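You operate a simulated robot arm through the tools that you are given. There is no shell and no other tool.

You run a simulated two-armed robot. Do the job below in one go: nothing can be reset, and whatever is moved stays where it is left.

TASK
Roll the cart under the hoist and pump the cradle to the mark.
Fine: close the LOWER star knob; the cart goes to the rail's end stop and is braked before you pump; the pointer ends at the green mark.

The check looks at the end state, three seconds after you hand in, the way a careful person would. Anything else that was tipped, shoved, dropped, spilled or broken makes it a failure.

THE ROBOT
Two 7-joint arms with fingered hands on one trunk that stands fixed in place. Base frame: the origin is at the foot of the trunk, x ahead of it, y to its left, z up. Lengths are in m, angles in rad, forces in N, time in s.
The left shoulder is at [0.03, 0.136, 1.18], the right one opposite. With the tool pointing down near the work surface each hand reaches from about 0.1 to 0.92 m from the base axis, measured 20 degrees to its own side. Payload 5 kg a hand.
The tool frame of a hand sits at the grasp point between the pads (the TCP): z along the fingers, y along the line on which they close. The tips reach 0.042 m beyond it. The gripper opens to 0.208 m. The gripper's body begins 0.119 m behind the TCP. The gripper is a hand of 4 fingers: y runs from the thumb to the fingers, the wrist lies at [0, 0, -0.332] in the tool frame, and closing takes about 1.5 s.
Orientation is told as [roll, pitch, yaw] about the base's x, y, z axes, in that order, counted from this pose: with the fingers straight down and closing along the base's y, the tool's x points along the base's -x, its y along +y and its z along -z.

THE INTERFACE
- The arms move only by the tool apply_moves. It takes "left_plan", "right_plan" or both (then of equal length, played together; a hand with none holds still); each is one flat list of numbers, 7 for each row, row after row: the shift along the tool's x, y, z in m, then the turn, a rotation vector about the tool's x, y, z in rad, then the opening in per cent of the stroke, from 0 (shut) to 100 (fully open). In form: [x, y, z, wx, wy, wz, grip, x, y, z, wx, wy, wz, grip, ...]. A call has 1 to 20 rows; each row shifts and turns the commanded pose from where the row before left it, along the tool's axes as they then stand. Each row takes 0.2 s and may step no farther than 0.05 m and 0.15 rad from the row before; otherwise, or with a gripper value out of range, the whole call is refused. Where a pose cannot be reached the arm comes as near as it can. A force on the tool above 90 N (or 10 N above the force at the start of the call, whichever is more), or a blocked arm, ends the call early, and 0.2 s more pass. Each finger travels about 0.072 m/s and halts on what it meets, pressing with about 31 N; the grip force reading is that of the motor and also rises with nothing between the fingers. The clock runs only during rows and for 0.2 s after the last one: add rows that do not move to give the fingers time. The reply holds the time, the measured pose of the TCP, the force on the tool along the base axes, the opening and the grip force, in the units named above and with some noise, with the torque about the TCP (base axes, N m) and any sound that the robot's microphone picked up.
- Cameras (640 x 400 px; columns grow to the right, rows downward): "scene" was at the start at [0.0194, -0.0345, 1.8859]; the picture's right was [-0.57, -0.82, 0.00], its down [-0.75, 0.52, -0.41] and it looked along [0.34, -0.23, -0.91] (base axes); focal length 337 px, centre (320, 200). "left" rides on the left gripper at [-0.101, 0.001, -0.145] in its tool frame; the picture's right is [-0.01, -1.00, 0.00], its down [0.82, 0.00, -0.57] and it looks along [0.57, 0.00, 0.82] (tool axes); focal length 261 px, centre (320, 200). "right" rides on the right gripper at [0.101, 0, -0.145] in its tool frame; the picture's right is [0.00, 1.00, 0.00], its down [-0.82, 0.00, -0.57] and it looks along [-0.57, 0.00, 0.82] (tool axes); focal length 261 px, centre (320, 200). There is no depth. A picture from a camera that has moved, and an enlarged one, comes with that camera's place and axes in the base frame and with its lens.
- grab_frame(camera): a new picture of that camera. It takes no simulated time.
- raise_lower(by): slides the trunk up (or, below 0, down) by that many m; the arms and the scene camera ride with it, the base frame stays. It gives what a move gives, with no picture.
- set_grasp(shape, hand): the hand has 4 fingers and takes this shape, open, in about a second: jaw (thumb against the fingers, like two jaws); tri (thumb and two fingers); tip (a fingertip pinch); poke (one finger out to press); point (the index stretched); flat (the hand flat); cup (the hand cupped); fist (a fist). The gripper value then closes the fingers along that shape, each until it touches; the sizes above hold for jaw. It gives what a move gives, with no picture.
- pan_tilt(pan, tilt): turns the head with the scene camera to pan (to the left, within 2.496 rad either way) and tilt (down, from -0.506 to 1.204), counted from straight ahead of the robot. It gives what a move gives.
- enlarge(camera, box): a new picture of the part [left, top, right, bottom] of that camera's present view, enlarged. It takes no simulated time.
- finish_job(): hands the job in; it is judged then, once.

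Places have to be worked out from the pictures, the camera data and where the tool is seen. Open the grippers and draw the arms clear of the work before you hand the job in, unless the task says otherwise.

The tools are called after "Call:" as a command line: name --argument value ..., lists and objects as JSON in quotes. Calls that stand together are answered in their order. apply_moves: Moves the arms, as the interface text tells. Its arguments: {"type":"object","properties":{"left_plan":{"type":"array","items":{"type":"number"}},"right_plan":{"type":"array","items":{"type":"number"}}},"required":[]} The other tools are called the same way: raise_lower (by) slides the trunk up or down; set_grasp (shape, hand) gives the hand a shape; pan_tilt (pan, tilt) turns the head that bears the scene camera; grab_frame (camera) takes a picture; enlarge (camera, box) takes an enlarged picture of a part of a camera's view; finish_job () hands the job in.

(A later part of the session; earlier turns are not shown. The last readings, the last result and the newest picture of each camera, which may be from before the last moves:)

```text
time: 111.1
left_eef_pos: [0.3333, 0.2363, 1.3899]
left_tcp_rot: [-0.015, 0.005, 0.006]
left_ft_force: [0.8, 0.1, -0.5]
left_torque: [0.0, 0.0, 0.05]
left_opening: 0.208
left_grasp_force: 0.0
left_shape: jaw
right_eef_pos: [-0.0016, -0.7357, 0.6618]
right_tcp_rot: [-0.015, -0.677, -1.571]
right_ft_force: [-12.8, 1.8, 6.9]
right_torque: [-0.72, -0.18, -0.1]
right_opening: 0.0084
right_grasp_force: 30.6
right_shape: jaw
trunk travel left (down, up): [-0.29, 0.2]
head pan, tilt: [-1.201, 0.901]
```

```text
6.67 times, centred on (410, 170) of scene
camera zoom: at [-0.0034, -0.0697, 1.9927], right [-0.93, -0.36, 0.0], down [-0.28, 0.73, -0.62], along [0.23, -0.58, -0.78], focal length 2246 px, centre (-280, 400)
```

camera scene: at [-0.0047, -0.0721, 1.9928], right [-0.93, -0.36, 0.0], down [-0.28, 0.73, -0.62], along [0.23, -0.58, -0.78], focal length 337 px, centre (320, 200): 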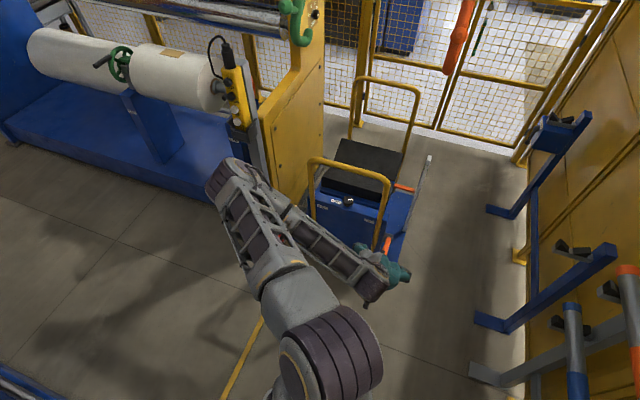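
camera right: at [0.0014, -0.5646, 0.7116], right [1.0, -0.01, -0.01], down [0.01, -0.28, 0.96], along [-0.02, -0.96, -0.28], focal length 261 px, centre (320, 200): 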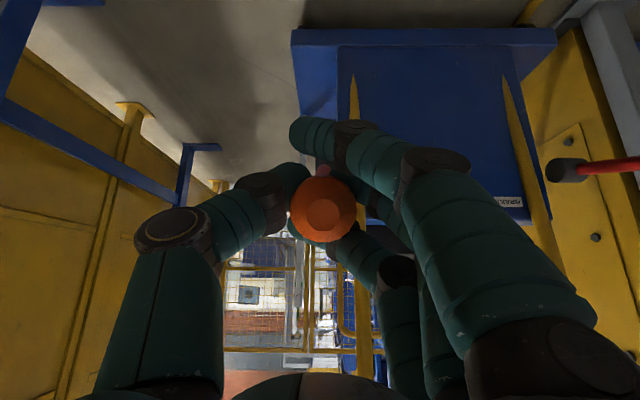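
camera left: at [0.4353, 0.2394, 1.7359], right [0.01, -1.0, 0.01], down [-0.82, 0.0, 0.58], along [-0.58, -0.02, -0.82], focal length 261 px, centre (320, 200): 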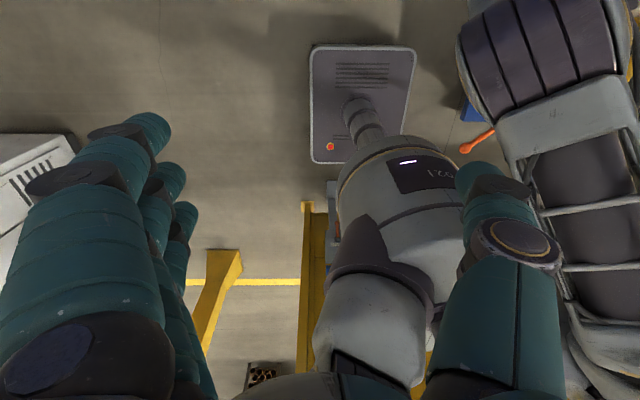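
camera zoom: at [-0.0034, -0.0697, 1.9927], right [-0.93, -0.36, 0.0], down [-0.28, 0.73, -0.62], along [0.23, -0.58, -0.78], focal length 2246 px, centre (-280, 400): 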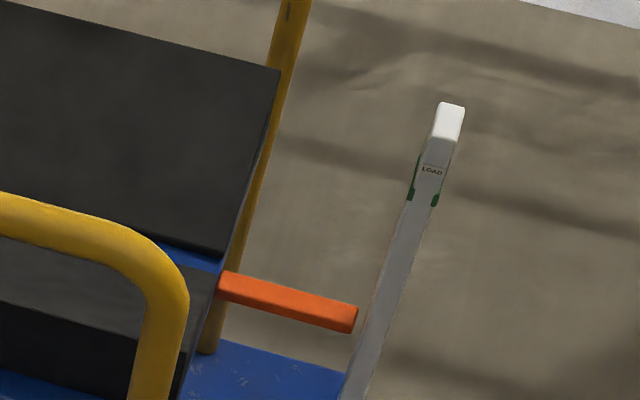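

The cradle rises with the down-stroke: the pointer moved up. I'll continue this stroke downward.

Call:
apply_moves --right_plan '[0.0158, 0, 0.0115, 0, 0, 0, 0, 0.0158, 0, 0.0115, 0, 0, 0, 0, 0.0158, 0, 0.0115, 0, 0, 0, 0, 0, 0, 0, 0, 0, 0, 0]'

Call:
grab_frame --camera "right"

Call:
enlarge --camera "scene" --box '[370, 140, 450, 200]'

```text
time: 112.1
left_eef_pos: [0.3322, 0.2359, 1.3902]
left_tcp_rot: [-0.016, 0.006, 0.006]
left_ft_force: [-0.4, 0.0, 0.1]
left_torque: [0.04, -0.02, -0.04]
left_opening: 0.2078
left_grasp_force: 0.0
left_shape: jaw
right_eef_pos: [-0.0048, -0.7189, 0.6065]
right_tcp_rot: [-0.016, -0.679, -1.572]
right_ft_force: [-10.8, 9.8, 8.9]
right_torque: [-0.48, -0.27, 0.17]
right_opening: 0.0071
right_grasp_force: 30.6
right_shape: jaw
trunk travel left (down, up): [-0.29, 0.2]
head pan, tilt: [-1.201, 0.901]
```

```text
taken
camera right: at [-0.0007, -0.5497, 0.6555], right [1.0, -0.02, -0.01], down [0.0, -0.28, 0.96], along [-0.02, -0.96, -0.28], focal length 261 px, centre (320, 200)
```

right: 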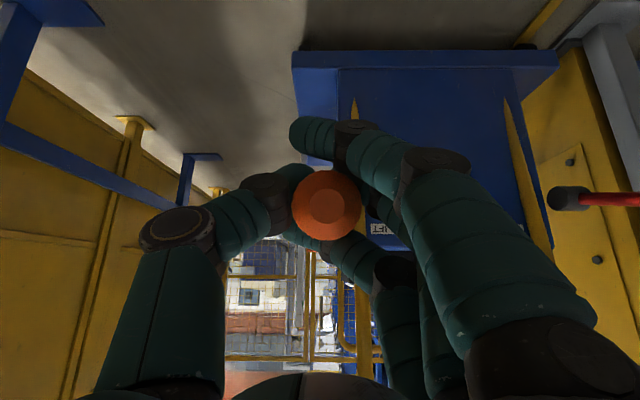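

```text
6.67 times, centred on (410, 170) of scene
camera zoom: at [-0.0032, -0.0697, 1.9927], right [-0.93, -0.36, 0.0], down [-0.28, 0.73, -0.62], along [0.22, -0.58, -0.78], focal length 2246 px, centre (-280, 400)
```

zoom: 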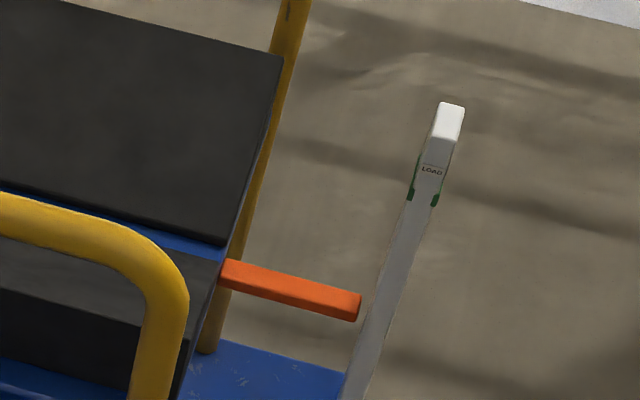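

It rises about 12 px per 10° of stroke in this view. I'll continue to about horizontal and a bit below.

Call:
apply_moves --right_plan '[0.0134, 0, 0.014, 0, 0, 0, 0, 0.0134, 0, 0.014, 0, 0, 0, 0, 0.0134, 0, 0.014, 0, 0, 0, 0, 0.0108, 0, 0.0161, 0, 0, 0, 0, 0, 0, 0, 0, 0, 0, 0]'

Call:
grab_frame --camera "right"

Call:
enlarge --camera "scene" --box '[370, 140, 450, 200]'

```text
time: 113.0
left_eef_pos: [0.3332, 0.2394, 1.39]
left_tcp_rot: [-0.017, 0.005, 0.008]
left_ft_force: [0.1, -1.3, 0.5]
left_torque: [0.17, 0.01, -0.01]
left_opening: 0.208
left_grasp_force: 0.1
left_shape: jaw
right_eef_pos: [-0.0053, -0.7258, 0.5537]
right_tcp_rot: [-0.016, -0.703, -1.574]
right_ft_force: [-0.2, 29.8, 68.3]
right_torque: [-1.21, -0.22, 0.03]
right_opening: 0.0045
right_grasp_force: 31.4
right_shape: jaw
trunk travel left (down, up): [-0.29, 0.2]
head pan, tilt: [-1.201, 0.901]
stopped in row 4 (right hand): the force on the tool passed its limit at 104 N (the readings are from after the stop); the commanded pose is now the measured one
```

```text
taken
camera right: at [-0.0018, -0.5548, 0.5994], right [1.0, -0.01, -0.01], down [0.0, -0.26, 0.97], along [-0.02, -0.97, -0.26], focal length 261 px, centre (320, 200)
```

right: 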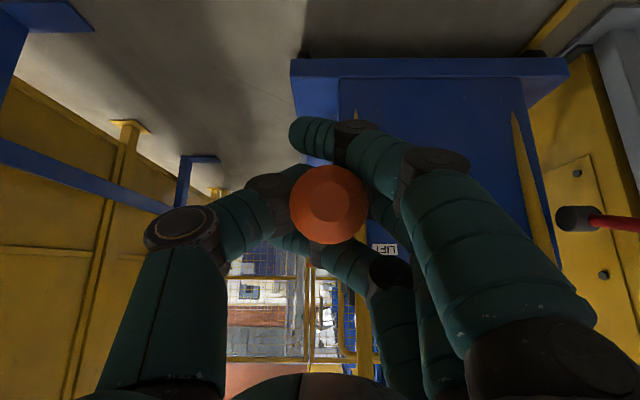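

```text
6.67 times, centred on (410, 170) of scene
camera zoom: at [-0.002, -0.0649, 1.9936], right [-0.93, -0.36, 0.0], down [-0.28, 0.73, -0.62], along [0.23, -0.58, -0.78], focal length 2246 px, centre (-280, 400)
```

zoom: 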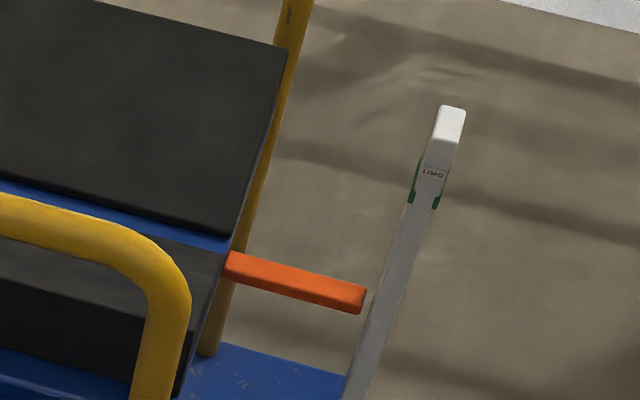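

The stroke's lower limit is near horizontal, and one stroke lifts the pointer by ≈37 px in this view. I'll look closely at the green mark.

Call:
enlarge --camera "scene" --box '[410, 150, 440, 175]'

Call:
enlarge --camera "scene" --box '[395, 150, 435, 190]'

```text
16.00 times, centred on (425, 162) of scene
camera zoom: at [-0.002, -0.0649, 1.9936], right [-0.93, -0.36, 0.0], down [-0.28, 0.73, -0.62], along [0.23, -0.58, -0.78], focal length 5391 px, centre (-1360, 800)
```

zoom: 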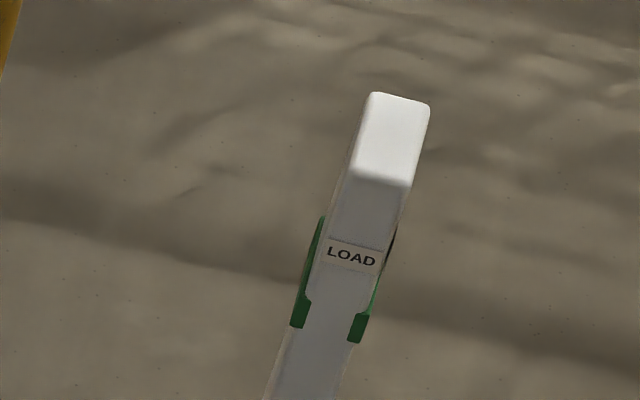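

```text
10.00 times, centred on (415, 170) of scene
camera zoom: at [-0.002, -0.0649, 1.9936], right [-0.93, -0.36, 0.0], down [-0.28, 0.73, -0.62], along [0.23, -0.58, -0.78], focal length 3369 px, centre (-630, 500)
```

zoom: 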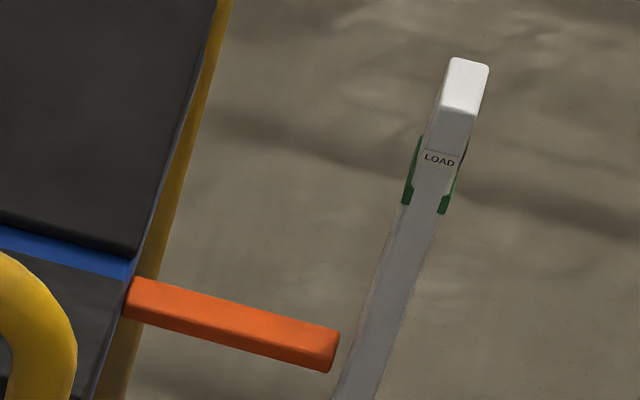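

The green mark is a ~17 mm-high band at z≈0.717, and the pointer is at ≈0.576, so about three more strokes are needed. I'll bring the lever back up.

Call:
apply_moves --right_plan '[-0.0167, 0, -0.0174, 0, 0, 0, 0, -0.0167, 0, -0.0174, 0, 0, 0, 0, -0.0156, 0, -0.0107, 0, 0, 0, 0, -0.0156, 0, -0.0107, 0, 0, 0, 0, -0.0156, 0, -0.0107, 0, 0, 0, 0, -0.0172, 0, -0.0079, 0, 0, 0, 0, -0.0172, 0, -0.0079, 0, 0, 0, 0, -0.0172, 0, -0.0079, 0, 0, 0, 0, -0.015, 0, -0.0045, 0, 0, 0, 0]'

Call:
grab_frame --camera "right"

Call:
enlarge --camera "scene" --box '[370, 140, 450, 200]'

```text
time: 115.0
left_eef_pos: [0.3331, 0.2321, 1.3912]
left_tcp_rot: [-0.011, 0.004, 0.006]
left_ft_force: [-0.4, -0.3, -0.2]
left_torque: [0.0, -0.04, 0.0]
left_opening: 0.2076
left_grasp_force: 0.0
left_shape: jaw
right_eef_pos: [-0.0022, -0.7784, 0.7129]
right_tcp_rot: [-0.01, -0.692, -1.574]
right_ft_force: [-20.5, -31.6, -24.6]
right_torque: [1.22, -0.04, -0.64]
right_opening: 0.0043
right_grasp_force: 30.7
right_shape: jaw
trunk travel left (down, up): [-0.29, 0.2]
head pan, tilt: [-1.201, 0.901]
```

```text
taken
camera right: at [0.0003, -0.6093, 0.7603], right [1.0, -0.01, -0.01], down [0.0, -0.27, 0.96], along [-0.01, -0.96, -0.27], focal length 261 px, centre (320, 200)
```

right: 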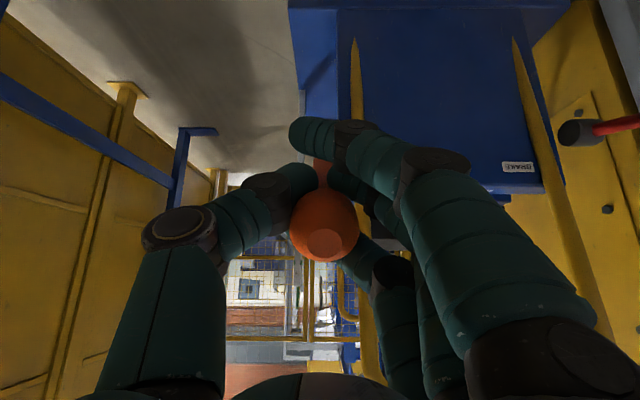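

```text
6.67 times, centred on (410, 170) of scene
camera zoom: at [-0.0041, -0.0758, 1.9924], right [-0.93, -0.36, 0.0], down [-0.28, 0.73, -0.62], along [0.23, -0.58, -0.79], focal length 2246 px, centre (-280, 400)
```

zoom: 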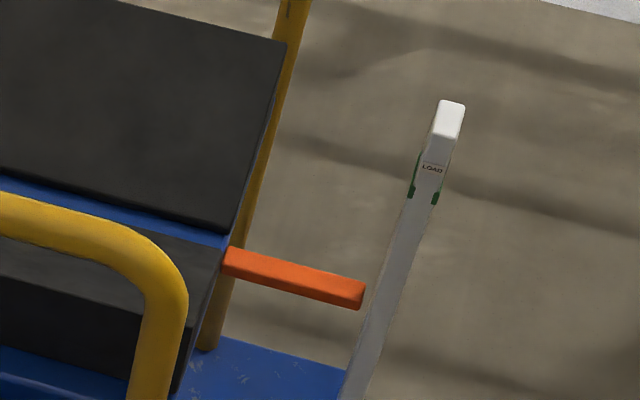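

The cradle holds its height. The ball has slipped low in the grip, so I'll reopen, move up 2 cm and regrip for the second stroke.

Call:
apply_moves --right_plan '[0, 0, 0, 0, 0, 0, 25, 0, 0, 0, 0, 0, 0, 45, 0, 0, 0, 0, 0, 0, 45, -0.0142, 0.003, -0.0168, 0, 0, 0, 45, 0, 0, 0, 0, 0, 0, 20, 0, 0, 0, 0, 0, 0, 0, 0, 0, 0, 0, 0, 0, 0, 0, 0, 0, 0, 0, 0, 0, 0, 0, 0, 0, 0, 0, 0]'

Call:
grab_frame --camera "right"

```text
time: 117.0
left_eef_pos: [0.333, 0.2332, 1.3898]
left_tcp_rot: [-0.015, 0.006, 0.007]
left_ft_force: [-0.4, -1.2, -0.4]
left_torque: [-0.01, -0.01, -0.02]
left_opening: 0.208
left_grasp_force: 0.1
left_shape: jaw
right_eef_pos: [0.0009, -0.7769, 0.737]
right_tcp_rot: [-0.012, -0.694, -1.572]
right_ft_force: [-5.5, -2.9, -7.4]
right_torque: [-0.03, -0.29, 0.56]
right_opening: 0.0042
right_grasp_force: 30.6
right_shape: jaw
trunk travel left (down, up): [-0.29, 0.2]
head pan, tilt: [-1.201, 0.901]
```

```text
taken
camera right: at [0.0034, -0.607, 0.7827], right [1.0, -0.01, -0.01], down [0.0, -0.26, 0.96], along [-0.01, -0.96, -0.26], focal length 261 px, centre (320, 200)
```

right: 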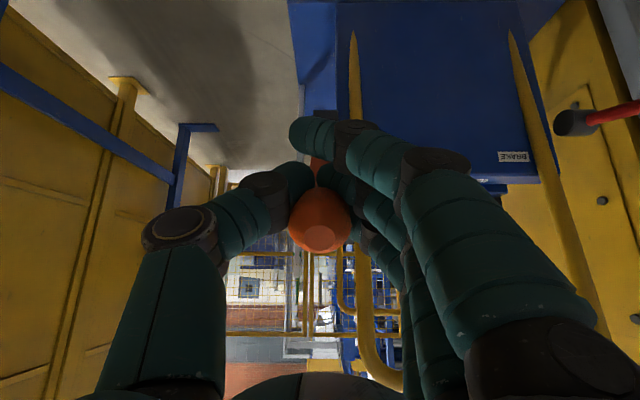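

I have the ball by its neck, good for pushing down. Second down-stroke now, stopping just above the lower limit.

Call:
apply_moves --right_plan '[0.0137, 0, 0.0063, 0, 0, 0, 0, 0.0137, 0, 0.0063, 0, 0, 0, 0, 0.0173, 0, 0.0082, 0, 0, 0, 0, 0.0173, 0, 0.0082, 0, 0, 0, 0, 0.0173, 0, 0.0082, 0, 0, 0, 0, 0.0157, 0, 0.0111, 0, 0, 0, 0, 0.0157, 0, 0.0111, 0, 0, 0, 0, 0.0157, 0, 0.0111, 0, 0, 0, 0, 0.0124, 0, 0.0118, 0, 0, 0, 0, 0.0062, 0, 0.006, 0, 0, 0, 0]'

Call:
grab_frame --camera "right"

Call:
enlarge --camera "scene" --box '[370, 140, 450, 200]'

```text
time: 119.2
left_eef_pos: [0.3332, 0.2344, 1.3904]
left_tcp_rot: [-0.017, 0.005, 0.007]
left_ft_force: [-0.5, -0.1, -0.2]
left_torque: [-0.04, 0.02, 0.0]
left_opening: 0.2081
left_grasp_force: 0.0
left_shape: jaw
right_eef_pos: [0.0, -0.7216, 0.5765]
right_tcp_rot: [-0.011, -0.697, -1.572]
right_ft_force: [0.8, 0.4, 0.8]
right_torque: [0.02, 0.01, 0.0]
right_opening: 0.0006
right_grasp_force: 31.4
right_shape: jaw
trunk travel left (down, up): [-0.29, 0.2]
head pan, tilt: [-1.201, 0.901]
```

```text
taken
camera right: at [0.0028, -0.5524, 0.6232], right [1.0, -0.01, -0.01], down [0.0, -0.26, 0.96], along [-0.01, -0.96, -0.26], focal length 261 px, centre (320, 200)
```

right: 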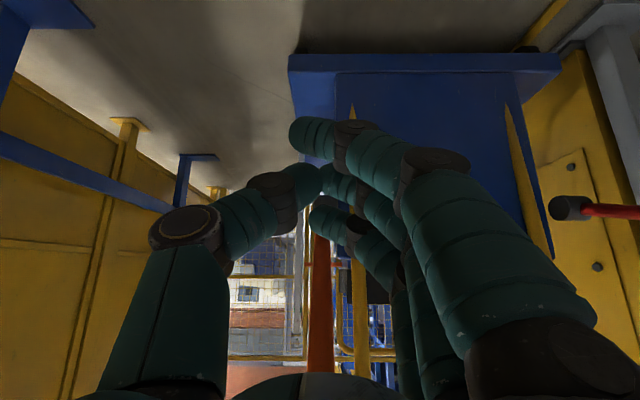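

```text
6.67 times, centred on (410, 170) of scene
camera zoom: at [-0.0027, -0.0707, 1.9928], right [-0.93, -0.36, 0.0], down [-0.28, 0.73, -0.62], along [0.22, -0.58, -0.78], focal length 2246 px, centre (-280, 400)
```

zoom: 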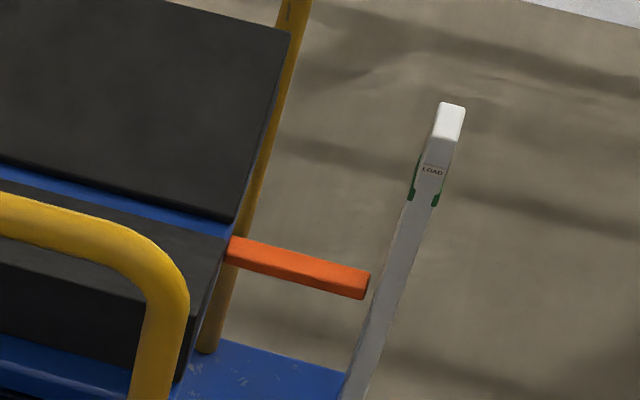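

The grip slipped off: the lever stayed part-way while the closed hand went below it, and the pointer moved only a little. I'll check where the lever is.

Call:
enlarge --camera "scene" --box '[300, 180, 440, 320]'

Call:
enlarge --camera "right" --box '[220, 140, 420, 400]'

```text
2.86 times, centred on (370, 250) of scene
camera zoom: at [-0.0027, -0.0707, 1.9928], right [-0.93, -0.36, 0.0], down [-0.28, 0.73, -0.62], along [0.22, -0.58, -0.78], focal length 963 px, centre (177, 57)
```

zoom: 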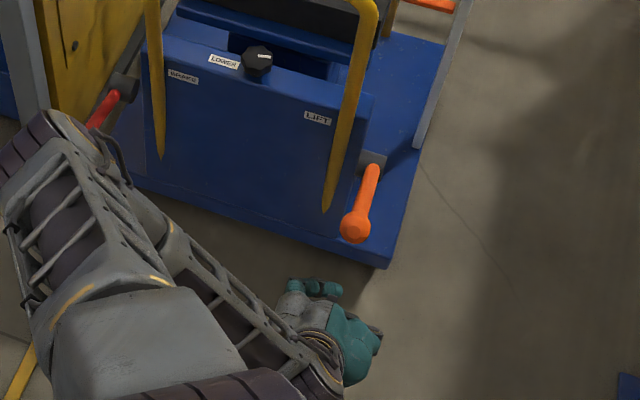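

```text
1.54 times, centred on (320, 270) of right
camera zoom: at [0.0028, -0.5524, 0.6232], right [1.0, -0.01, -0.01], down [0.0, -0.26, 0.96], along [-0.01, -0.96, -0.26], focal length 401 px, centre (320, 92)
```

zoom: 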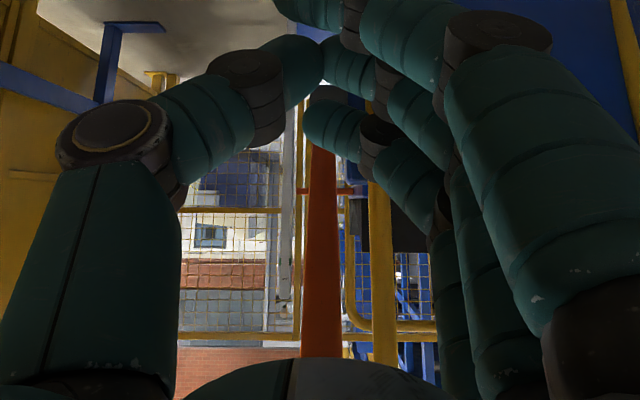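

The lever has sprung back to the top (≈38°), so only pushing down is needed. I'll withdraw, turn the hand vertical, and push from above with the palm while the fingers straddle the shaft.

Call:
apply_moves --right_plan '[0.0308, 0, -0.0256, 0, 0, 0, 20, 0.0308, 0, -0.0256, 0, 0, 0, 40, 0.0308, 0, -0.0256, 0, 0, 0, 50, -0.0256, 0, -0.0308, 0, 0, 0, 50, -0.0256, 0, -0.0308, 0, 0, 0, 50, -0.0256, 0, -0.0308, 0, 0, 0, 50, -0.0256, 0, -0.0308, 0, 0, 0, 50, -0.0256, 0, -0.0308, 0, 0, 0, 50, -0.0256, 0, -0.0308, 0, 0, 0, 50, -0.0256, 0, -0.0308, 0, 0, 0, 50]'

Call:
grab_frame --camera "scene"

Call:
grab_frame --camera "right"

```text
time: 121.4
left_eef_pos: [0.3336, 0.2352, 1.391]
left_tcp_rot: [-0.017, 0.006, 0.006]
left_ft_force: [-0.5, 0.9, -0.2]
left_torque: [-0.02, 0.01, 0.0]
left_opening: 0.2078
left_grasp_force: 0.0
left_shape: jaw
right_eef_pos: [0.0045, -0.6025, 0.8565]
right_tcp_rot: [-0.011, -0.698, -1.573]
right_ft_force: [-0.2, -0.4, 0.6]
right_torque: [0.02, -0.02, -0.02]
right_opening: 0.1033
right_grasp_force: 0.1
right_shape: jaw
trunk travel left (down, up): [-0.29, 0.2]
head pan, tilt: [-1.201, 0.901]
```

```text
taken
camera scene: at [-0.0026, -0.0702, 1.9928], right [-0.93, -0.36, 0.0], down [-0.28, 0.73, -0.62], along [0.22, -0.58, -0.78], focal length 337 px, centre (320, 200)
```

scene: 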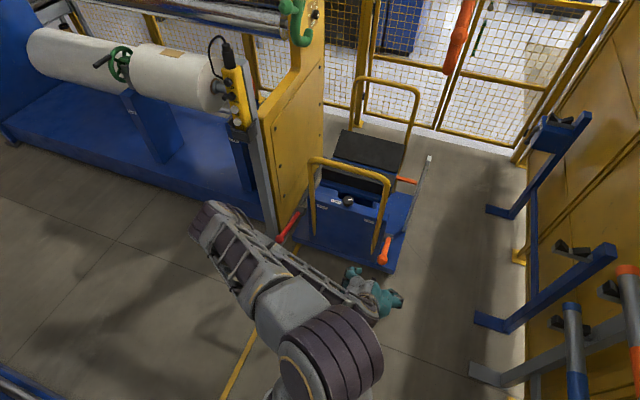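

```text
taken
camera right: at [0.0077, -0.4331, 0.9039], right [1.0, -0.01, -0.01], down [0.0, -0.26, 0.96], along [-0.01, -0.96, -0.26], focal length 261 px, centre (320, 200)
```

right: 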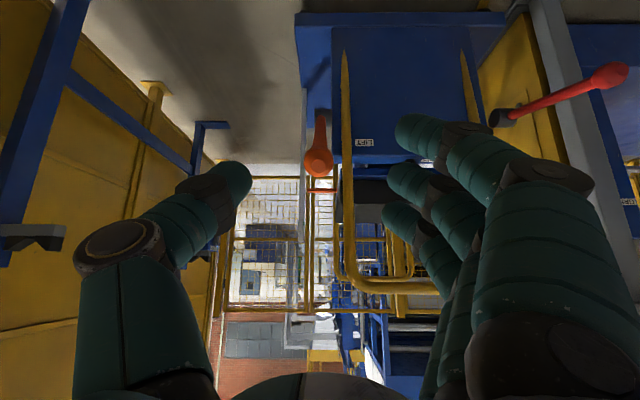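

The lever is at the top. I'll rotate the hand to vertical while moving over the ball.

Call:
apply_moves --right_plan '[-0.0307, 0, 0.0101, 0, 0.138, 0, 50, -0.0318, 0, 0.0057, 0, 0.138, 0, 50, -0.0323, 0, 0.0014, 0, 0.138, 0, 50, -0.0322, 0, -0.0031, 0, 0.138, 0, 50, -0.0314, 0, -0.0075, 0, 0.138, 0, 50, -0.035, 0, 0, 0, 0, 0, 50]'

Call:
grab_frame --camera "scene"

Call:
grab_frame --camera "right"

```text
time: 122.8
left_eef_pos: [0.3335, 0.2341, 1.3899]
left_tcp_rot: [-0.013, 0.004, 0.003]
left_ft_force: [0.3, -0.2, -0.5]
left_torque: [0.07, 0.02, -0.01]
left_opening: 0.2078
left_grasp_force: 0.1
left_shape: jaw
right_eef_pos: [0.0023, -0.7872, 0.9174]
right_tcp_rot: [-0.01, -0.006, -1.582]
right_ft_force: [0.4, 0.2, 0.0]
right_torque: [0.03, -0.01, -0.04]
right_opening: 0.1037
right_grasp_force: 0.1
right_shape: jaw
trunk travel left (down, up): [-0.29, 0.2]
head pan, tilt: [-1.201, 0.901]
```

```text
taken
camera scene: at [-0.0021, -0.0722, 1.9926], right [-0.93, -0.36, 0.0], down [-0.28, 0.73, -0.62], along [0.22, -0.58, -0.78], focal length 337 px, centre (320, 200)
```

scene: 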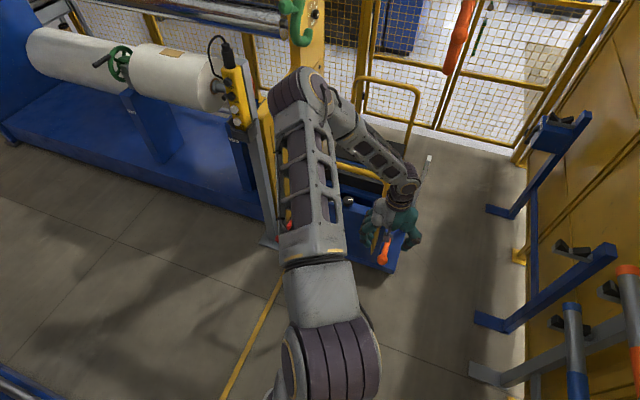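

```text
taken
camera right: at [0.0058, -0.6859, 1.0617], right [1.0, -0.01, -0.01], down [-0.01, -0.82, 0.58], along [-0.02, -0.58, -0.82], focal length 261 px, centre (320, 200)
```

right: 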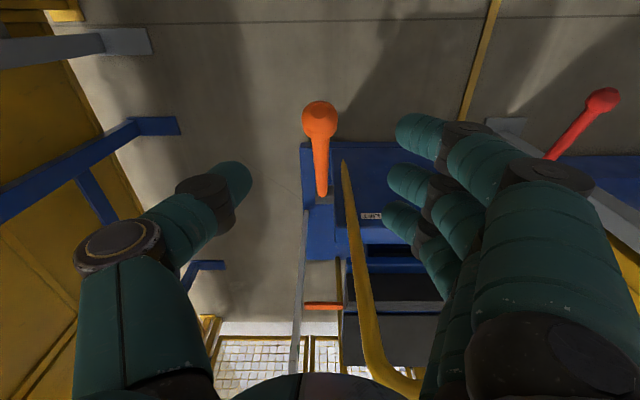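

The hand is vertical, right above the ball. I'll lower it with the fingers straddling the lever until the palm touches the ball.

Call:
apply_moves --right_plan '[-0.01, -0.002, 0.043, 0, 0, 0, 50, 0, 0, 0.043, 0, 0, 0, 50, 0, 0, 0.043, 0, 0, 0, 50, 0, 0, 0.043, 0, 0, 0, 50, 0, 0, 0.043, 0, 0, 0, 50, 0, 0, 0.015, 0, 0, 0, 50, 0, 0, 0.015, 0, 0, 0, 50]'

Call:
grab_frame --camera "right"

Call:
enlarge --camera "scene" --box '[340, 140, 450, 280]'

```text
time: 124.4
left_eef_pos: [0.3339, 0.2336, 1.3909]
left_tcp_rot: [-0.014, 0.006, 0.006]
left_ft_force: [-0.6, 0.3, 0.4]
left_torque: [0.03, -0.01, 0.01]
left_opening: 0.2078
left_grasp_force: 0.1
left_shape: jaw
right_eef_pos: [-0.0019, -0.7973, 0.6699]
right_tcp_rot: [-0.008, -0.006, -1.58]
right_ft_force: [0.0, -0.6, 0.3]
right_torque: [0.06, 0.0, 0.01]
right_opening: 0.1036
right_grasp_force: 0.1
right_shape: jaw
trunk travel left (down, up): [-0.29, 0.2]
head pan, tilt: [-1.201, 0.901]
```

```text
taken
camera right: at [0.0007, -0.6962, 0.8146], right [1.0, -0.01, -0.01], down [-0.01, -0.82, 0.58], along [-0.01, -0.58, -0.82], focal length 261 px, centre (320, 200)
```

right: 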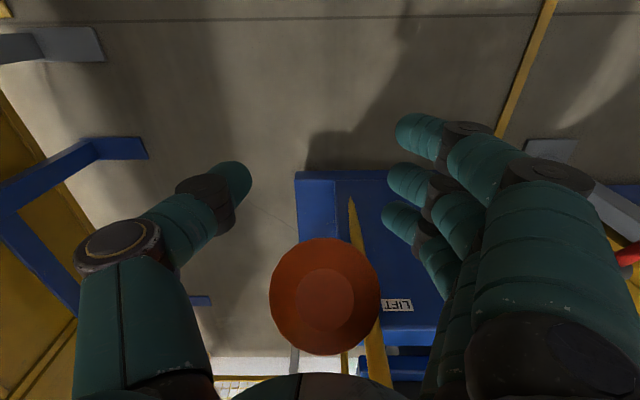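

```text
2.86 times, centred on (395, 210) of scene
camera zoom: at [-0.0026, -0.0715, 1.9928], right [-0.93, -0.36, 0.0], down [-0.28, 0.73, -0.62], along [0.22, -0.58, -0.78], focal length 963 px, centre (106, 171)
```

zoom: 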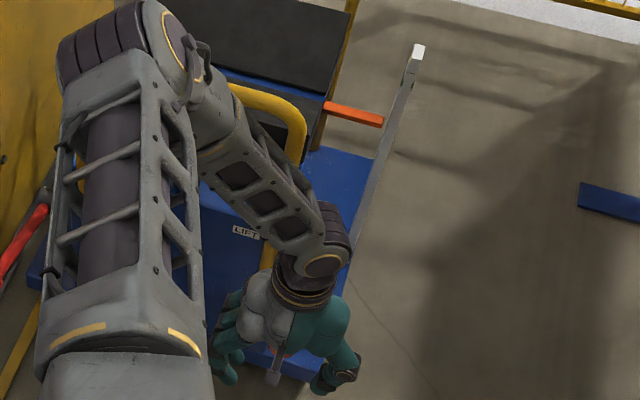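

The ball now sits just under the palm between the fingers. I'll push down along the arc for a full stroke, staying just above the lower stop.

Call:
apply_moves --right_plan '[0, 0, 0.014, 0, 0, 0, 50, 0.01, 0, 0.0175, 0, 0, 0, 50, 0.01, 0, 0.0175, 0, 0, 0, 50, 0.0083, 0, 0.0177, 0, 0, 0, 50, 0.0083, 0, 0.0177, 0, 0, 0, 50, 0.0083, 0, 0.0177, 0, 0, 0, 50]'

Call:
grab_frame --camera "right"

Call:
enlarge --camera "scene" --box '[370, 140, 450, 200]'

```text
time: 125.8
left_eef_pos: [0.3336, 0.2357, 1.3901]
left_tcp_rot: [-0.018, 0.004, 0.008]
left_ft_force: [-0.4, 0.7, 0.3]
left_torque: [0.02, 0.0, 0.02]
left_opening: 0.208
left_grasp_force: 0.0
left_shape: jaw
right_eef_pos: [-0.0028, -0.7551, 0.5708]
right_tcp_rot: [-0.009, -0.008, -1.577]
right_ft_force: [-1.2, 5.3, 10.8]
right_torque: [-0.48, -0.18, 0.01]
right_opening: 0.1035
right_grasp_force: 0.1
right_shape: jaw
trunk travel left (down, up): [-0.29, 0.2]
head pan, tilt: [-1.201, 0.901]
```

```text
taken
camera right: at [0.0008, -0.6524, 0.7152], right [1.0, -0.01, -0.01], down [-0.01, -0.82, 0.58], along [-0.01, -0.58, -0.82], focal length 261 px, centre (320, 200)
```

right: 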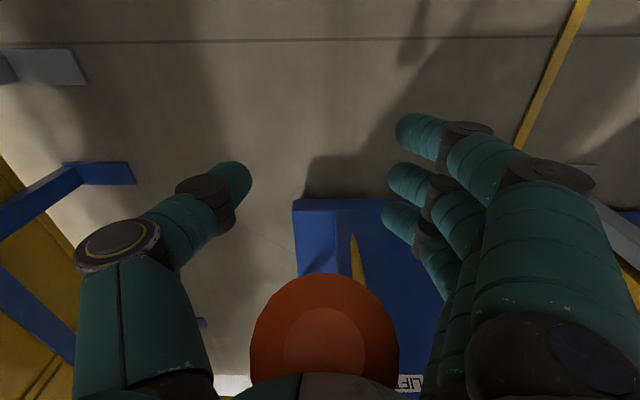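

```text
6.67 times, centred on (410, 170) of scene
camera zoom: at [-0.003, -0.0693, 1.9926], right [-0.93, -0.36, 0.0], down [-0.28, 0.73, -0.62], along [0.23, -0.58, -0.78], focal length 2246 px, centre (-280, 400)
```

zoom: 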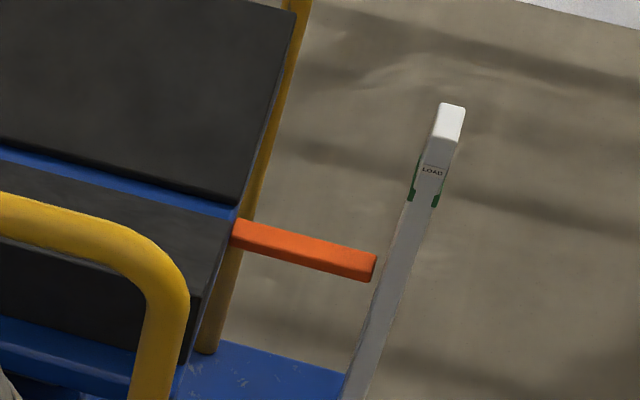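

Palm pushing works (≈11 N), and the pointer keeps rising. I'll complete this stroke.

Call:
apply_moves --right_plan '[0.0055, 0, 0.019, 0, 0, 0, 50, 0.005, 0, 0.019, 0, 0, 0, 50, 0.004, 0, 0.019, 0, 0, 0, 50, 0.003, 0, 0.019, 0, 0, 0, 50, 0.001, 0, 0.012, 0, 0, 0, 50]'

Call:
enlarge --camera "scene" --box '[370, 140, 450, 200]'

Call:
grab_frame --camera "right"

```text
time: 127.0
left_eef_pos: [0.3323, 0.235, 1.3905]
left_tcp_rot: [-0.016, 0.004, 0.006]
left_ft_force: [-0.3, -0.2, 0.3]
left_torque: [0.0, -0.02, 0.03]
left_opening: 0.2081
left_grasp_force: 0.1
left_shape: jaw
right_eef_pos: [-0.0025, -0.7377, 0.4814]
right_tcp_rot: [-0.008, -0.006, -1.578]
right_ft_force: [-0.4, 3.7, 5.8]
right_torque: [-0.32, -0.02, 0.01]
right_opening: 0.1036
right_grasp_force: 0.0
right_shape: jaw
trunk travel left (down, up): [-0.29, 0.2]
head pan, tilt: [-1.201, 0.901]
```

```text
6.67 times, centred on (410, 170) of scene
camera zoom: at [-0.0026, -0.07, 1.9926], right [-0.93, -0.36, 0.0], down [-0.28, 0.73, -0.62], along [0.22, -0.58, -0.78], focal length 2246 px, centre (-280, 400)
```

zoom: 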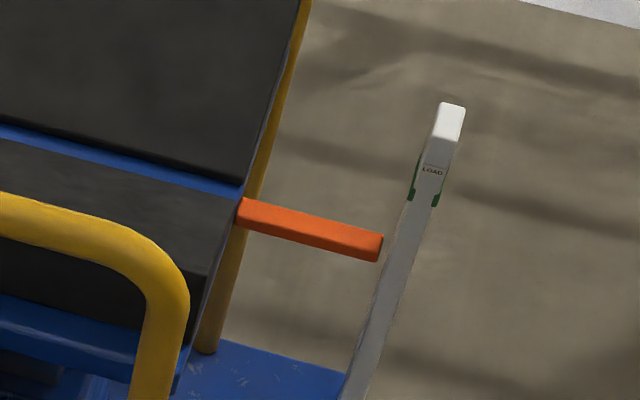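

```text
taken
camera right: at [0.0009, -0.6357, 0.6255], right [1.0, -0.01, -0.01], down [-0.01, -0.82, 0.58], along [-0.01, -0.58, -0.82], focal length 261 px, centre (320, 200)
```

right: 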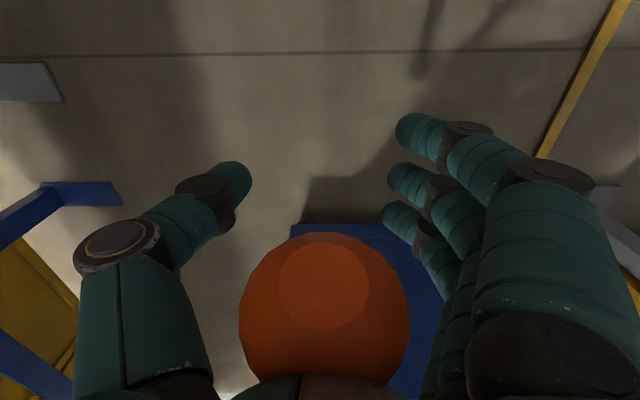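

The pointer is at about z≈0.637, needing ≈0.08 m more (≈1.7 strokes). I'll raise the hand along the arc and see whether the lever follows by itself.

Call:
apply_moves --right_plan '[-0.001, 0, -0.012, 0, 0, 0, 50, -0.003, 0, -0.019, 0, 0, 0, 50, -0.004, 0, -0.019, 0, 0, 0, 50, -0.005, 0, -0.019, 0, 0, 0, 50, -0.0055, 0, -0.019, 0, 0, 0, 50, -0.0083, 0, -0.0177, 0, 0, 0, 50, -0.0083, 0, -0.0177, 0, 0, 0, 50, -0.0083, 0, -0.0177, 0, 0, 0, 50, -0.01, 0, -0.0175, 0, 0, 0, 50, -0.01, 0, -0.0175, 0, 0, 0, 50]'

Call:
grab_frame --camera "right"

Call:
enlarge --camera "scene" --box '[370, 140, 450, 200]'

```text
time: 129.2
left_eef_pos: [0.3332, 0.2355, 1.3899]
left_tcp_rot: [-0.015, 0.004, 0.007]
left_ft_force: [0.7, 0.4, -0.1]
left_torque: [0.0, 0.02, 0.01]
left_opening: 0.2079
left_grasp_force: 0.0
left_shape: jaw
right_eef_pos: [-0.0023, -0.7981, 0.6569]
right_tcp_rot: [-0.007, -0.006, -1.579]
right_ft_force: [-0.2, 1.0, -0.7]
right_torque: [-0.1, 0.01, -0.01]
right_opening: 0.1035
right_grasp_force: 0.0
right_shape: jaw
trunk travel left (down, up): [-0.29, 0.2]
head pan, tilt: [-1.201, 0.901]
```

```text
taken
camera right: at [0.0018, -0.6958, 0.802], right [1.0, -0.01, -0.01], down [-0.01, -0.82, 0.58], along [-0.01, -0.58, -0.82], focal length 261 px, centre (320, 200)
```

right: 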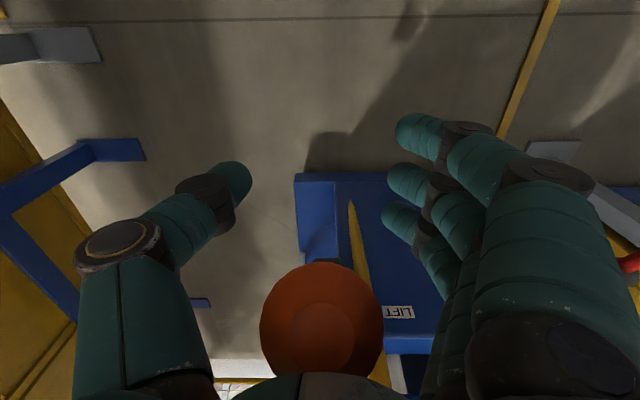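

```text
6.67 times, centred on (410, 170) of scene
camera zoom: at [-0.0025, -0.0705, 1.9928], right [-0.93, -0.36, 0.0], down [-0.28, 0.73, -0.62], along [0.22, -0.58, -0.78], focal length 2246 px, centre (-280, 400)
```

zoom: 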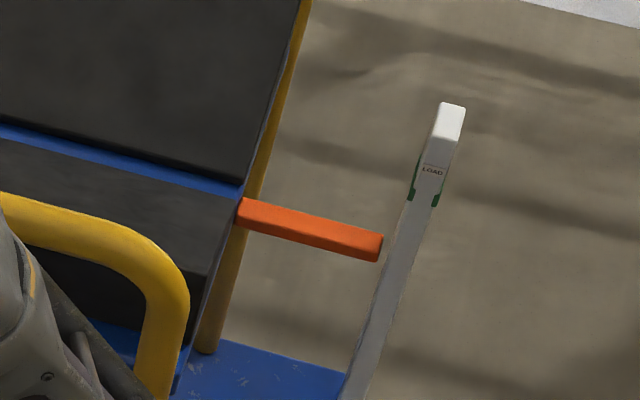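

The lever follows the palm up by spring and the cradle holds. Next full down-stroke.

Call:
apply_moves --right_plan '[0.01, 0, 0.0175, 0, 0, 0, 50, 0.01, 0, 0.0175, 0, 0, 0, 50, 0.0083, 0, 0.0177, 0, 0, 0, 50, 0.0083, 0, 0.0177, 0, 0, 0, 50, 0.0083, 0, 0.0177, 0, 0, 0, 50, 0.0055, 0, 0.019, 0, 0, 0, 50, 0.005, 0, 0.019, 0, 0, 0, 50, 0.004, 0, 0.019, 0, 0, 0, 50, 0.003, 0, 0.019, 0, 0, 0, 50, 0.001, 0, 0.011, 0, 0, 0, 50]'

Call:
enlarge --camera "scene" --box '[370, 140, 450, 200]'

Call:
enlarge --camera "scene" --box '[395, 150, 435, 190]'

```text
time: 131.4
left_eef_pos: [0.3345, 0.2346, 1.3907]
left_tcp_rot: [-0.015, 0.005, 0.007]
left_ft_force: [-1.0, -0.5, -1.0]
left_torque: [0.03, -0.04, 0.0]
left_opening: 0.2082
left_grasp_force: 0.1
left_shape: jaw
right_eef_pos: [-0.0025, -0.7358, 0.4806]
right_tcp_rot: [-0.009, -0.008, -1.581]
right_ft_force: [1.6, 4.9, 6.9]
right_torque: [-0.34, 0.16, -0.04]
right_opening: 0.1036
right_grasp_force: 0.1
right_shape: jaw
trunk travel left (down, up): [-0.29, 0.2]
head pan, tilt: [-1.201, 0.901]
```

```text
6.67 times, centred on (410, 170) of scene
camera zoom: at [-0.0024, -0.0705, 1.9926], right [-0.93, -0.36, 0.0], down [-0.28, 0.73, -0.62], along [0.22, -0.58, -0.78], focal length 2246 px, centre (-280, 400)
```

zoom: 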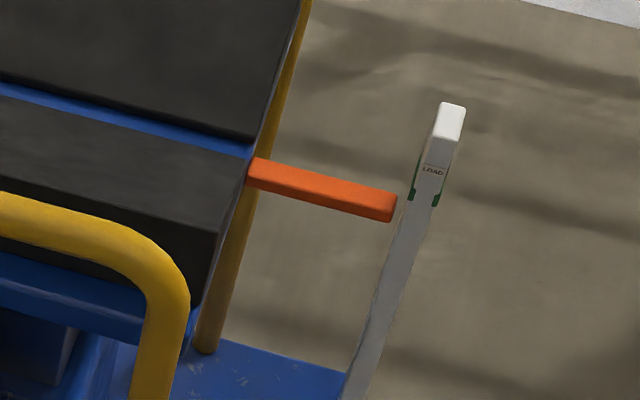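

```text
10.00 times, centred on (415, 170) of scene
camera zoom: at [-0.0024, -0.0705, 1.9926], right [-0.93, -0.36, 0.0], down [-0.28, 0.73, -0.62], along [0.22, -0.58, -0.78], focal length 3369 px, centre (-630, 500)
```

zoom: 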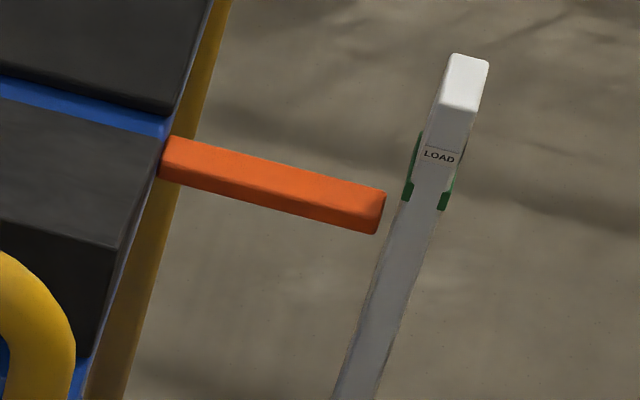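

The pointer is now close, ≈0.69 against a mark near 0.717, but perspective makes this uncertain. I'll raise the lever, withdraw, and use the hand camera level with the mark for a parallax-free reading.

Call:
apply_moves --right_plan '[-0.001, 0, -0.012, 0, 0, 0, 50, -0.003, 0, -0.019, 0, 0, 0, 50, -0.004, 0, -0.019, 0, 0, 0, 50, -0.005, 0, -0.019, 0, 0, 0, 50, -0.0055, 0, -0.019, 0, 0, 0, 50, -0.0083, 0, -0.0177, 0, 0, 0, 50, -0.0083, 0, -0.0177, 0, 0, 0, 50, -0.0083, 0, -0.0177, 0, 0, 0, 50, -0.01, 0, -0.0175, 0, 0, 0, 50, -0.01, 0, -0.0175, 0, 0, 0, 50, 0, 0, -0.04, 0, 0, 0, 50, 0, 0, -0.04, 0, 0, 0, 50, 0, 0, -0.04, 0, 0, 0, 50, 0, 0, -0.04, 0, 0, 0, 50, 0, 0, -0.04, 0, 0, 0, 50, 0, 0, -0.04, 0, 0, 0, 50]'

Call:
apply_moves --right_plan '[0.035, 0, 0, 0, 0, 0, 50, 0.0314, 0, 0.0075, 0, -0.138, 0, 50, 0.0322, 0, 0.0031, 0, -0.138, 0, 50, 0.0323, 0, -0.0014, 0, -0.138, 0, 50, 0.0318, 0, -0.0057, 0, -0.138, 0, 50, 0.0307, 0, -0.0101, 0, -0.138, 0, 50]'

Call:
grab_frame --camera "right"

Call:
grab_frame --camera "scene"

```text
time: 134.8
left_eef_pos: [0.3329, 0.2369, 1.3893]
left_tcp_rot: [-0.015, 0.006, 0.007]
left_ft_force: [0.1, 1.4, 0.0]
left_torque: [-0.12, 0.03, -0.02]
left_opening: 0.2079
left_grasp_force: 0.1
left_shape: jaw
right_eef_pos: [0.0032, -0.7936, 0.9]
right_tcp_rot: [-0.009, -0.005, -1.58]
right_ft_force: [0.2, 0.7, 0.0]
right_torque: [-0.14, -0.01, 0.02]
right_opening: 0.1035
right_grasp_force: 0.1
right_shape: jaw
trunk travel left (down, up): [-0.29, 0.2]
head pan, tilt: [-1.201, 0.901]
```

```text
time: 136.2
left_eef_pos: [0.3345, 0.2357, 1.3893]
left_tcp_rot: [-0.016, 0.004, 0.005]
left_ft_force: [-0.4, 0.5, -0.1]
left_torque: [-0.04, 0.02, -0.02]
left_opening: 0.2078
left_grasp_force: 0.0
left_shape: jaw
right_eef_pos: [0.0017, -0.6053, 0.8622]
right_tcp_rot: [-0.016, -0.699, -1.569]
right_ft_force: [0.3, 0.6, 0.7]
right_torque: [0.05, 0.01, -0.06]
right_opening: 0.1035
right_grasp_force: 0.1
right_shape: jaw
trunk travel left (down, up): [-0.29, 0.2]
head pan, tilt: [-1.201, 0.901]
```

```text
taken
camera right: at [0.0049, -0.4349, 0.9079], right [1.0, -0.01, -0.01], down [0.01, -0.26, 0.97], along [-0.01, -0.97, -0.26], focal length 261 px, centre (320, 200)
```

right: 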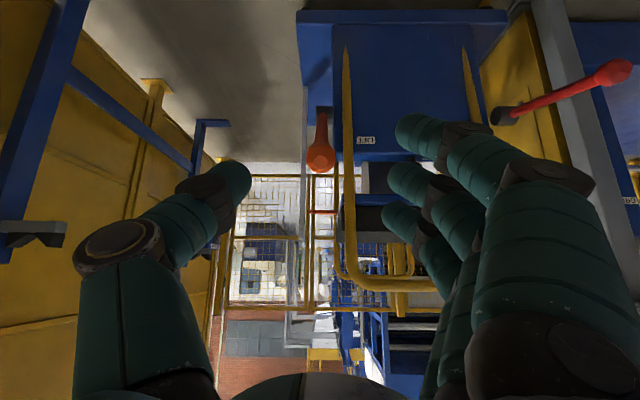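

```text
taken
camera scene: at [-0.0013, -0.0699, 1.9928], right [-0.93, -0.36, 0.0], down [-0.28, 0.73, -0.62], along [0.22, -0.58, -0.78], focal length 337 px, centre (320, 200)
```

scene: 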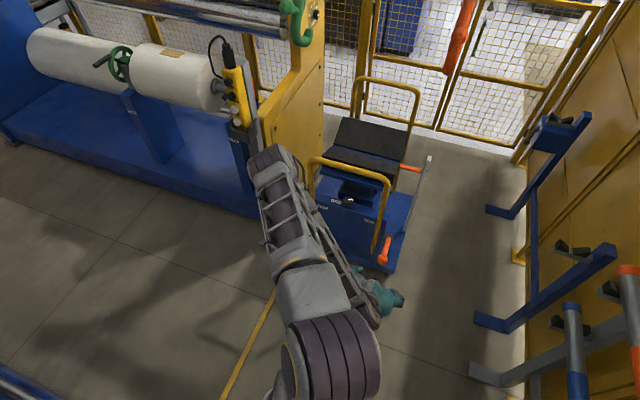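

The post and pointer are visible between the fingers. I'll zoom in here first.

Call:
enlarge --camera "right" --box '[275, 165, 355, 245]'

Call:
enlarge --camera "scene" --box '[395, 150, 435, 190]'

```text
5.00 times, centred on (315, 205) of right
camera zoom: at [0.0049, -0.4349, 0.9079], right [1.0, -0.01, -0.01], down [0.01, -0.26, 0.97], along [-0.01, -0.97, -0.26], focal length 1303 px, centre (345, 175)
```

zoom: 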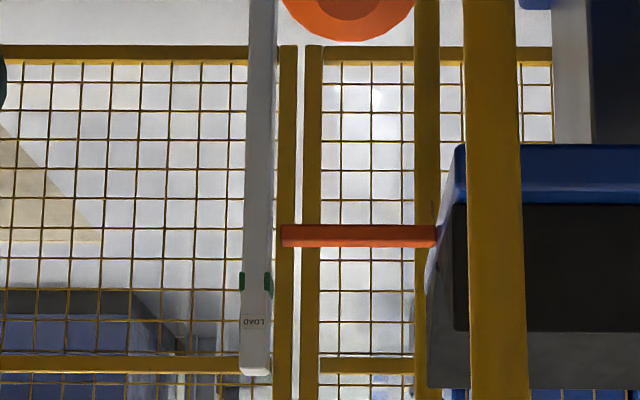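

```text
10.00 times, centred on (415, 170) of scene
camera zoom: at [-0.0013, -0.0699, 1.9928], right [-0.93, -0.36, 0.0], down [-0.28, 0.73, -0.62], along [0.22, -0.58, -0.78], focal length 3369 px, centre (-630, 500)
```

zoom: 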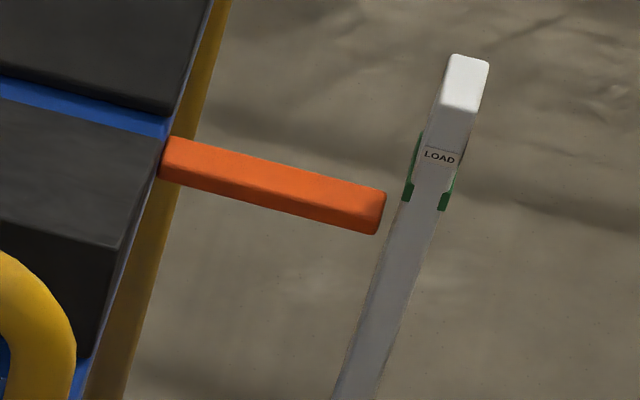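

This level view is very informative (upside down: world-up is image-down). The pointer is ≈0.041 m below the green mark, about 79% of a stroke. I'll return above the ball for a partial stroke.

Call:
apply_moves --right_plan '[-0.0307, 0, 0.0101, 0, 0.138, 0, 50, -0.0318, 0, 0.0057, 0, 0.138, 0, 50, -0.0323, 0, 0.0014, 0, 0.138, 0, 50, -0.0322, 0, -0.0031, 0, 0.138, 0, 50, -0.0314, 0, -0.0075, 0, 0.138, 0, 50, -0.035, 0, 0, 0, 0, 0, 50]'

Call:
grab_frame --camera "right"

```text
time: 137.6
left_eef_pos: [0.3345, 0.236, 1.3913]
left_tcp_rot: [-0.013, 0.007, 0.005]
left_ft_force: [1.0, 0.0, -1.1]
left_torque: [-0.05, 0.0, 0.0]
left_opening: 0.2079
left_grasp_force: 0.1
left_shape: jaw
right_eef_pos: [0.0037, -0.7907, 0.9198]
right_tcp_rot: [-0.01, -0.008, -1.581]
right_ft_force: [0.7, 0.4, 0.9]
right_torque: [0.02, 0.03, 0.03]
right_opening: 0.1039
right_grasp_force: 0.0
right_shape: jaw
trunk travel left (down, up): [-0.29, 0.2]
head pan, tilt: [-1.201, 0.901]
```

```text
taken
camera right: at [0.0065, -0.6893, 1.0633], right [1.0, -0.01, -0.01], down [-0.01, -0.82, 0.58], along [-0.02, -0.58, -0.82], focal length 261 px, centre (320, 200)
```

right: 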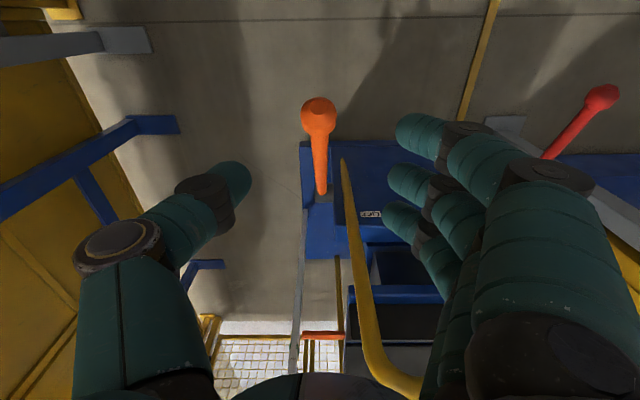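

The lever is at the top again. I'll lower to palm contact and push about half a stroke.

Call:
apply_moves --right_plan '[-0.007, -0.004, 0.043, 0, 0, 0, 50, 0, 0, 0.043, 0, 0, 0, 50, 0, 0, 0.043, 0, 0, 0, 50, 0, 0, 0.043, 0, 0, 0, 50, 0, 0, 0.043, 0, 0, 0, 50, 0, 0, 0.03, 0, 0, 0, 50, 0, 0, 0.018, 0, 0, 0, 50, 0.01, 0, 0.0175, 0, 0, 0, 50, 0.01, 0, 0.0175, 0, 0, 0, 50, 0.0083, 0, 0.0177, 0, 0, 0, 50, 0.0083, 0, 0.0177, 0, 0, 0, 50]'

Call:
enlarge --camera "scene" --box '[395, 150, 435, 190]'

Call:
enlarge --camera "scene" --box '[370, 140, 450, 200]'

```text
time: 140.0
left_eef_pos: [0.3322, 0.2382, 1.3889]
left_tcp_rot: [-0.014, 0.004, 0.006]
left_ft_force: [1.5, 0.1, -0.5]
left_torque: [-0.08, 0.01, 0.01]
left_opening: 0.2076
left_grasp_force: 0.0
left_shape: jaw
right_eef_pos: [-0.0057, -0.7646, 0.5865]
right_tcp_rot: [-0.009, -0.009, -1.58]
right_ft_force: [-3.4, 2.9, 10.1]
right_torque: [-0.25, -0.52, 0.06]
right_opening: 0.1036
right_grasp_force: 0.0
right_shape: jaw
trunk travel left (down, up): [-0.29, 0.2]
head pan, tilt: [-1.201, 0.901]
```

```text
10.00 times, centred on (415, 170) of scene
camera zoom: at [-0.0034, -0.0685, 1.9926], right [-0.93, -0.36, 0.0], down [-0.28, 0.73, -0.62], along [0.23, -0.58, -0.78], focal length 3369 px, centre (-630, 500)
```

zoom: 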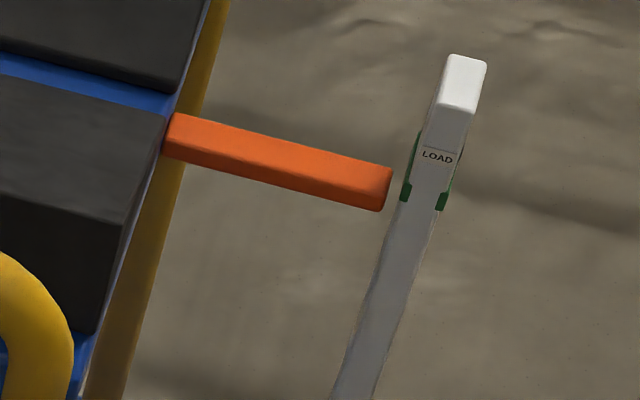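

```text
6.67 times, centred on (410, 170) of scene
camera zoom: at [-0.0034, -0.0685, 1.9926], right [-0.93, -0.36, 0.0], down [-0.28, 0.73, -0.62], along [0.23, -0.58, -0.78], focal length 2246 px, centre (-280, 400)
```

zoom: 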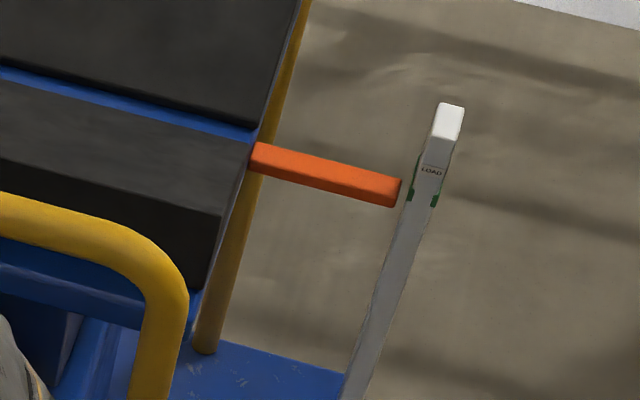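

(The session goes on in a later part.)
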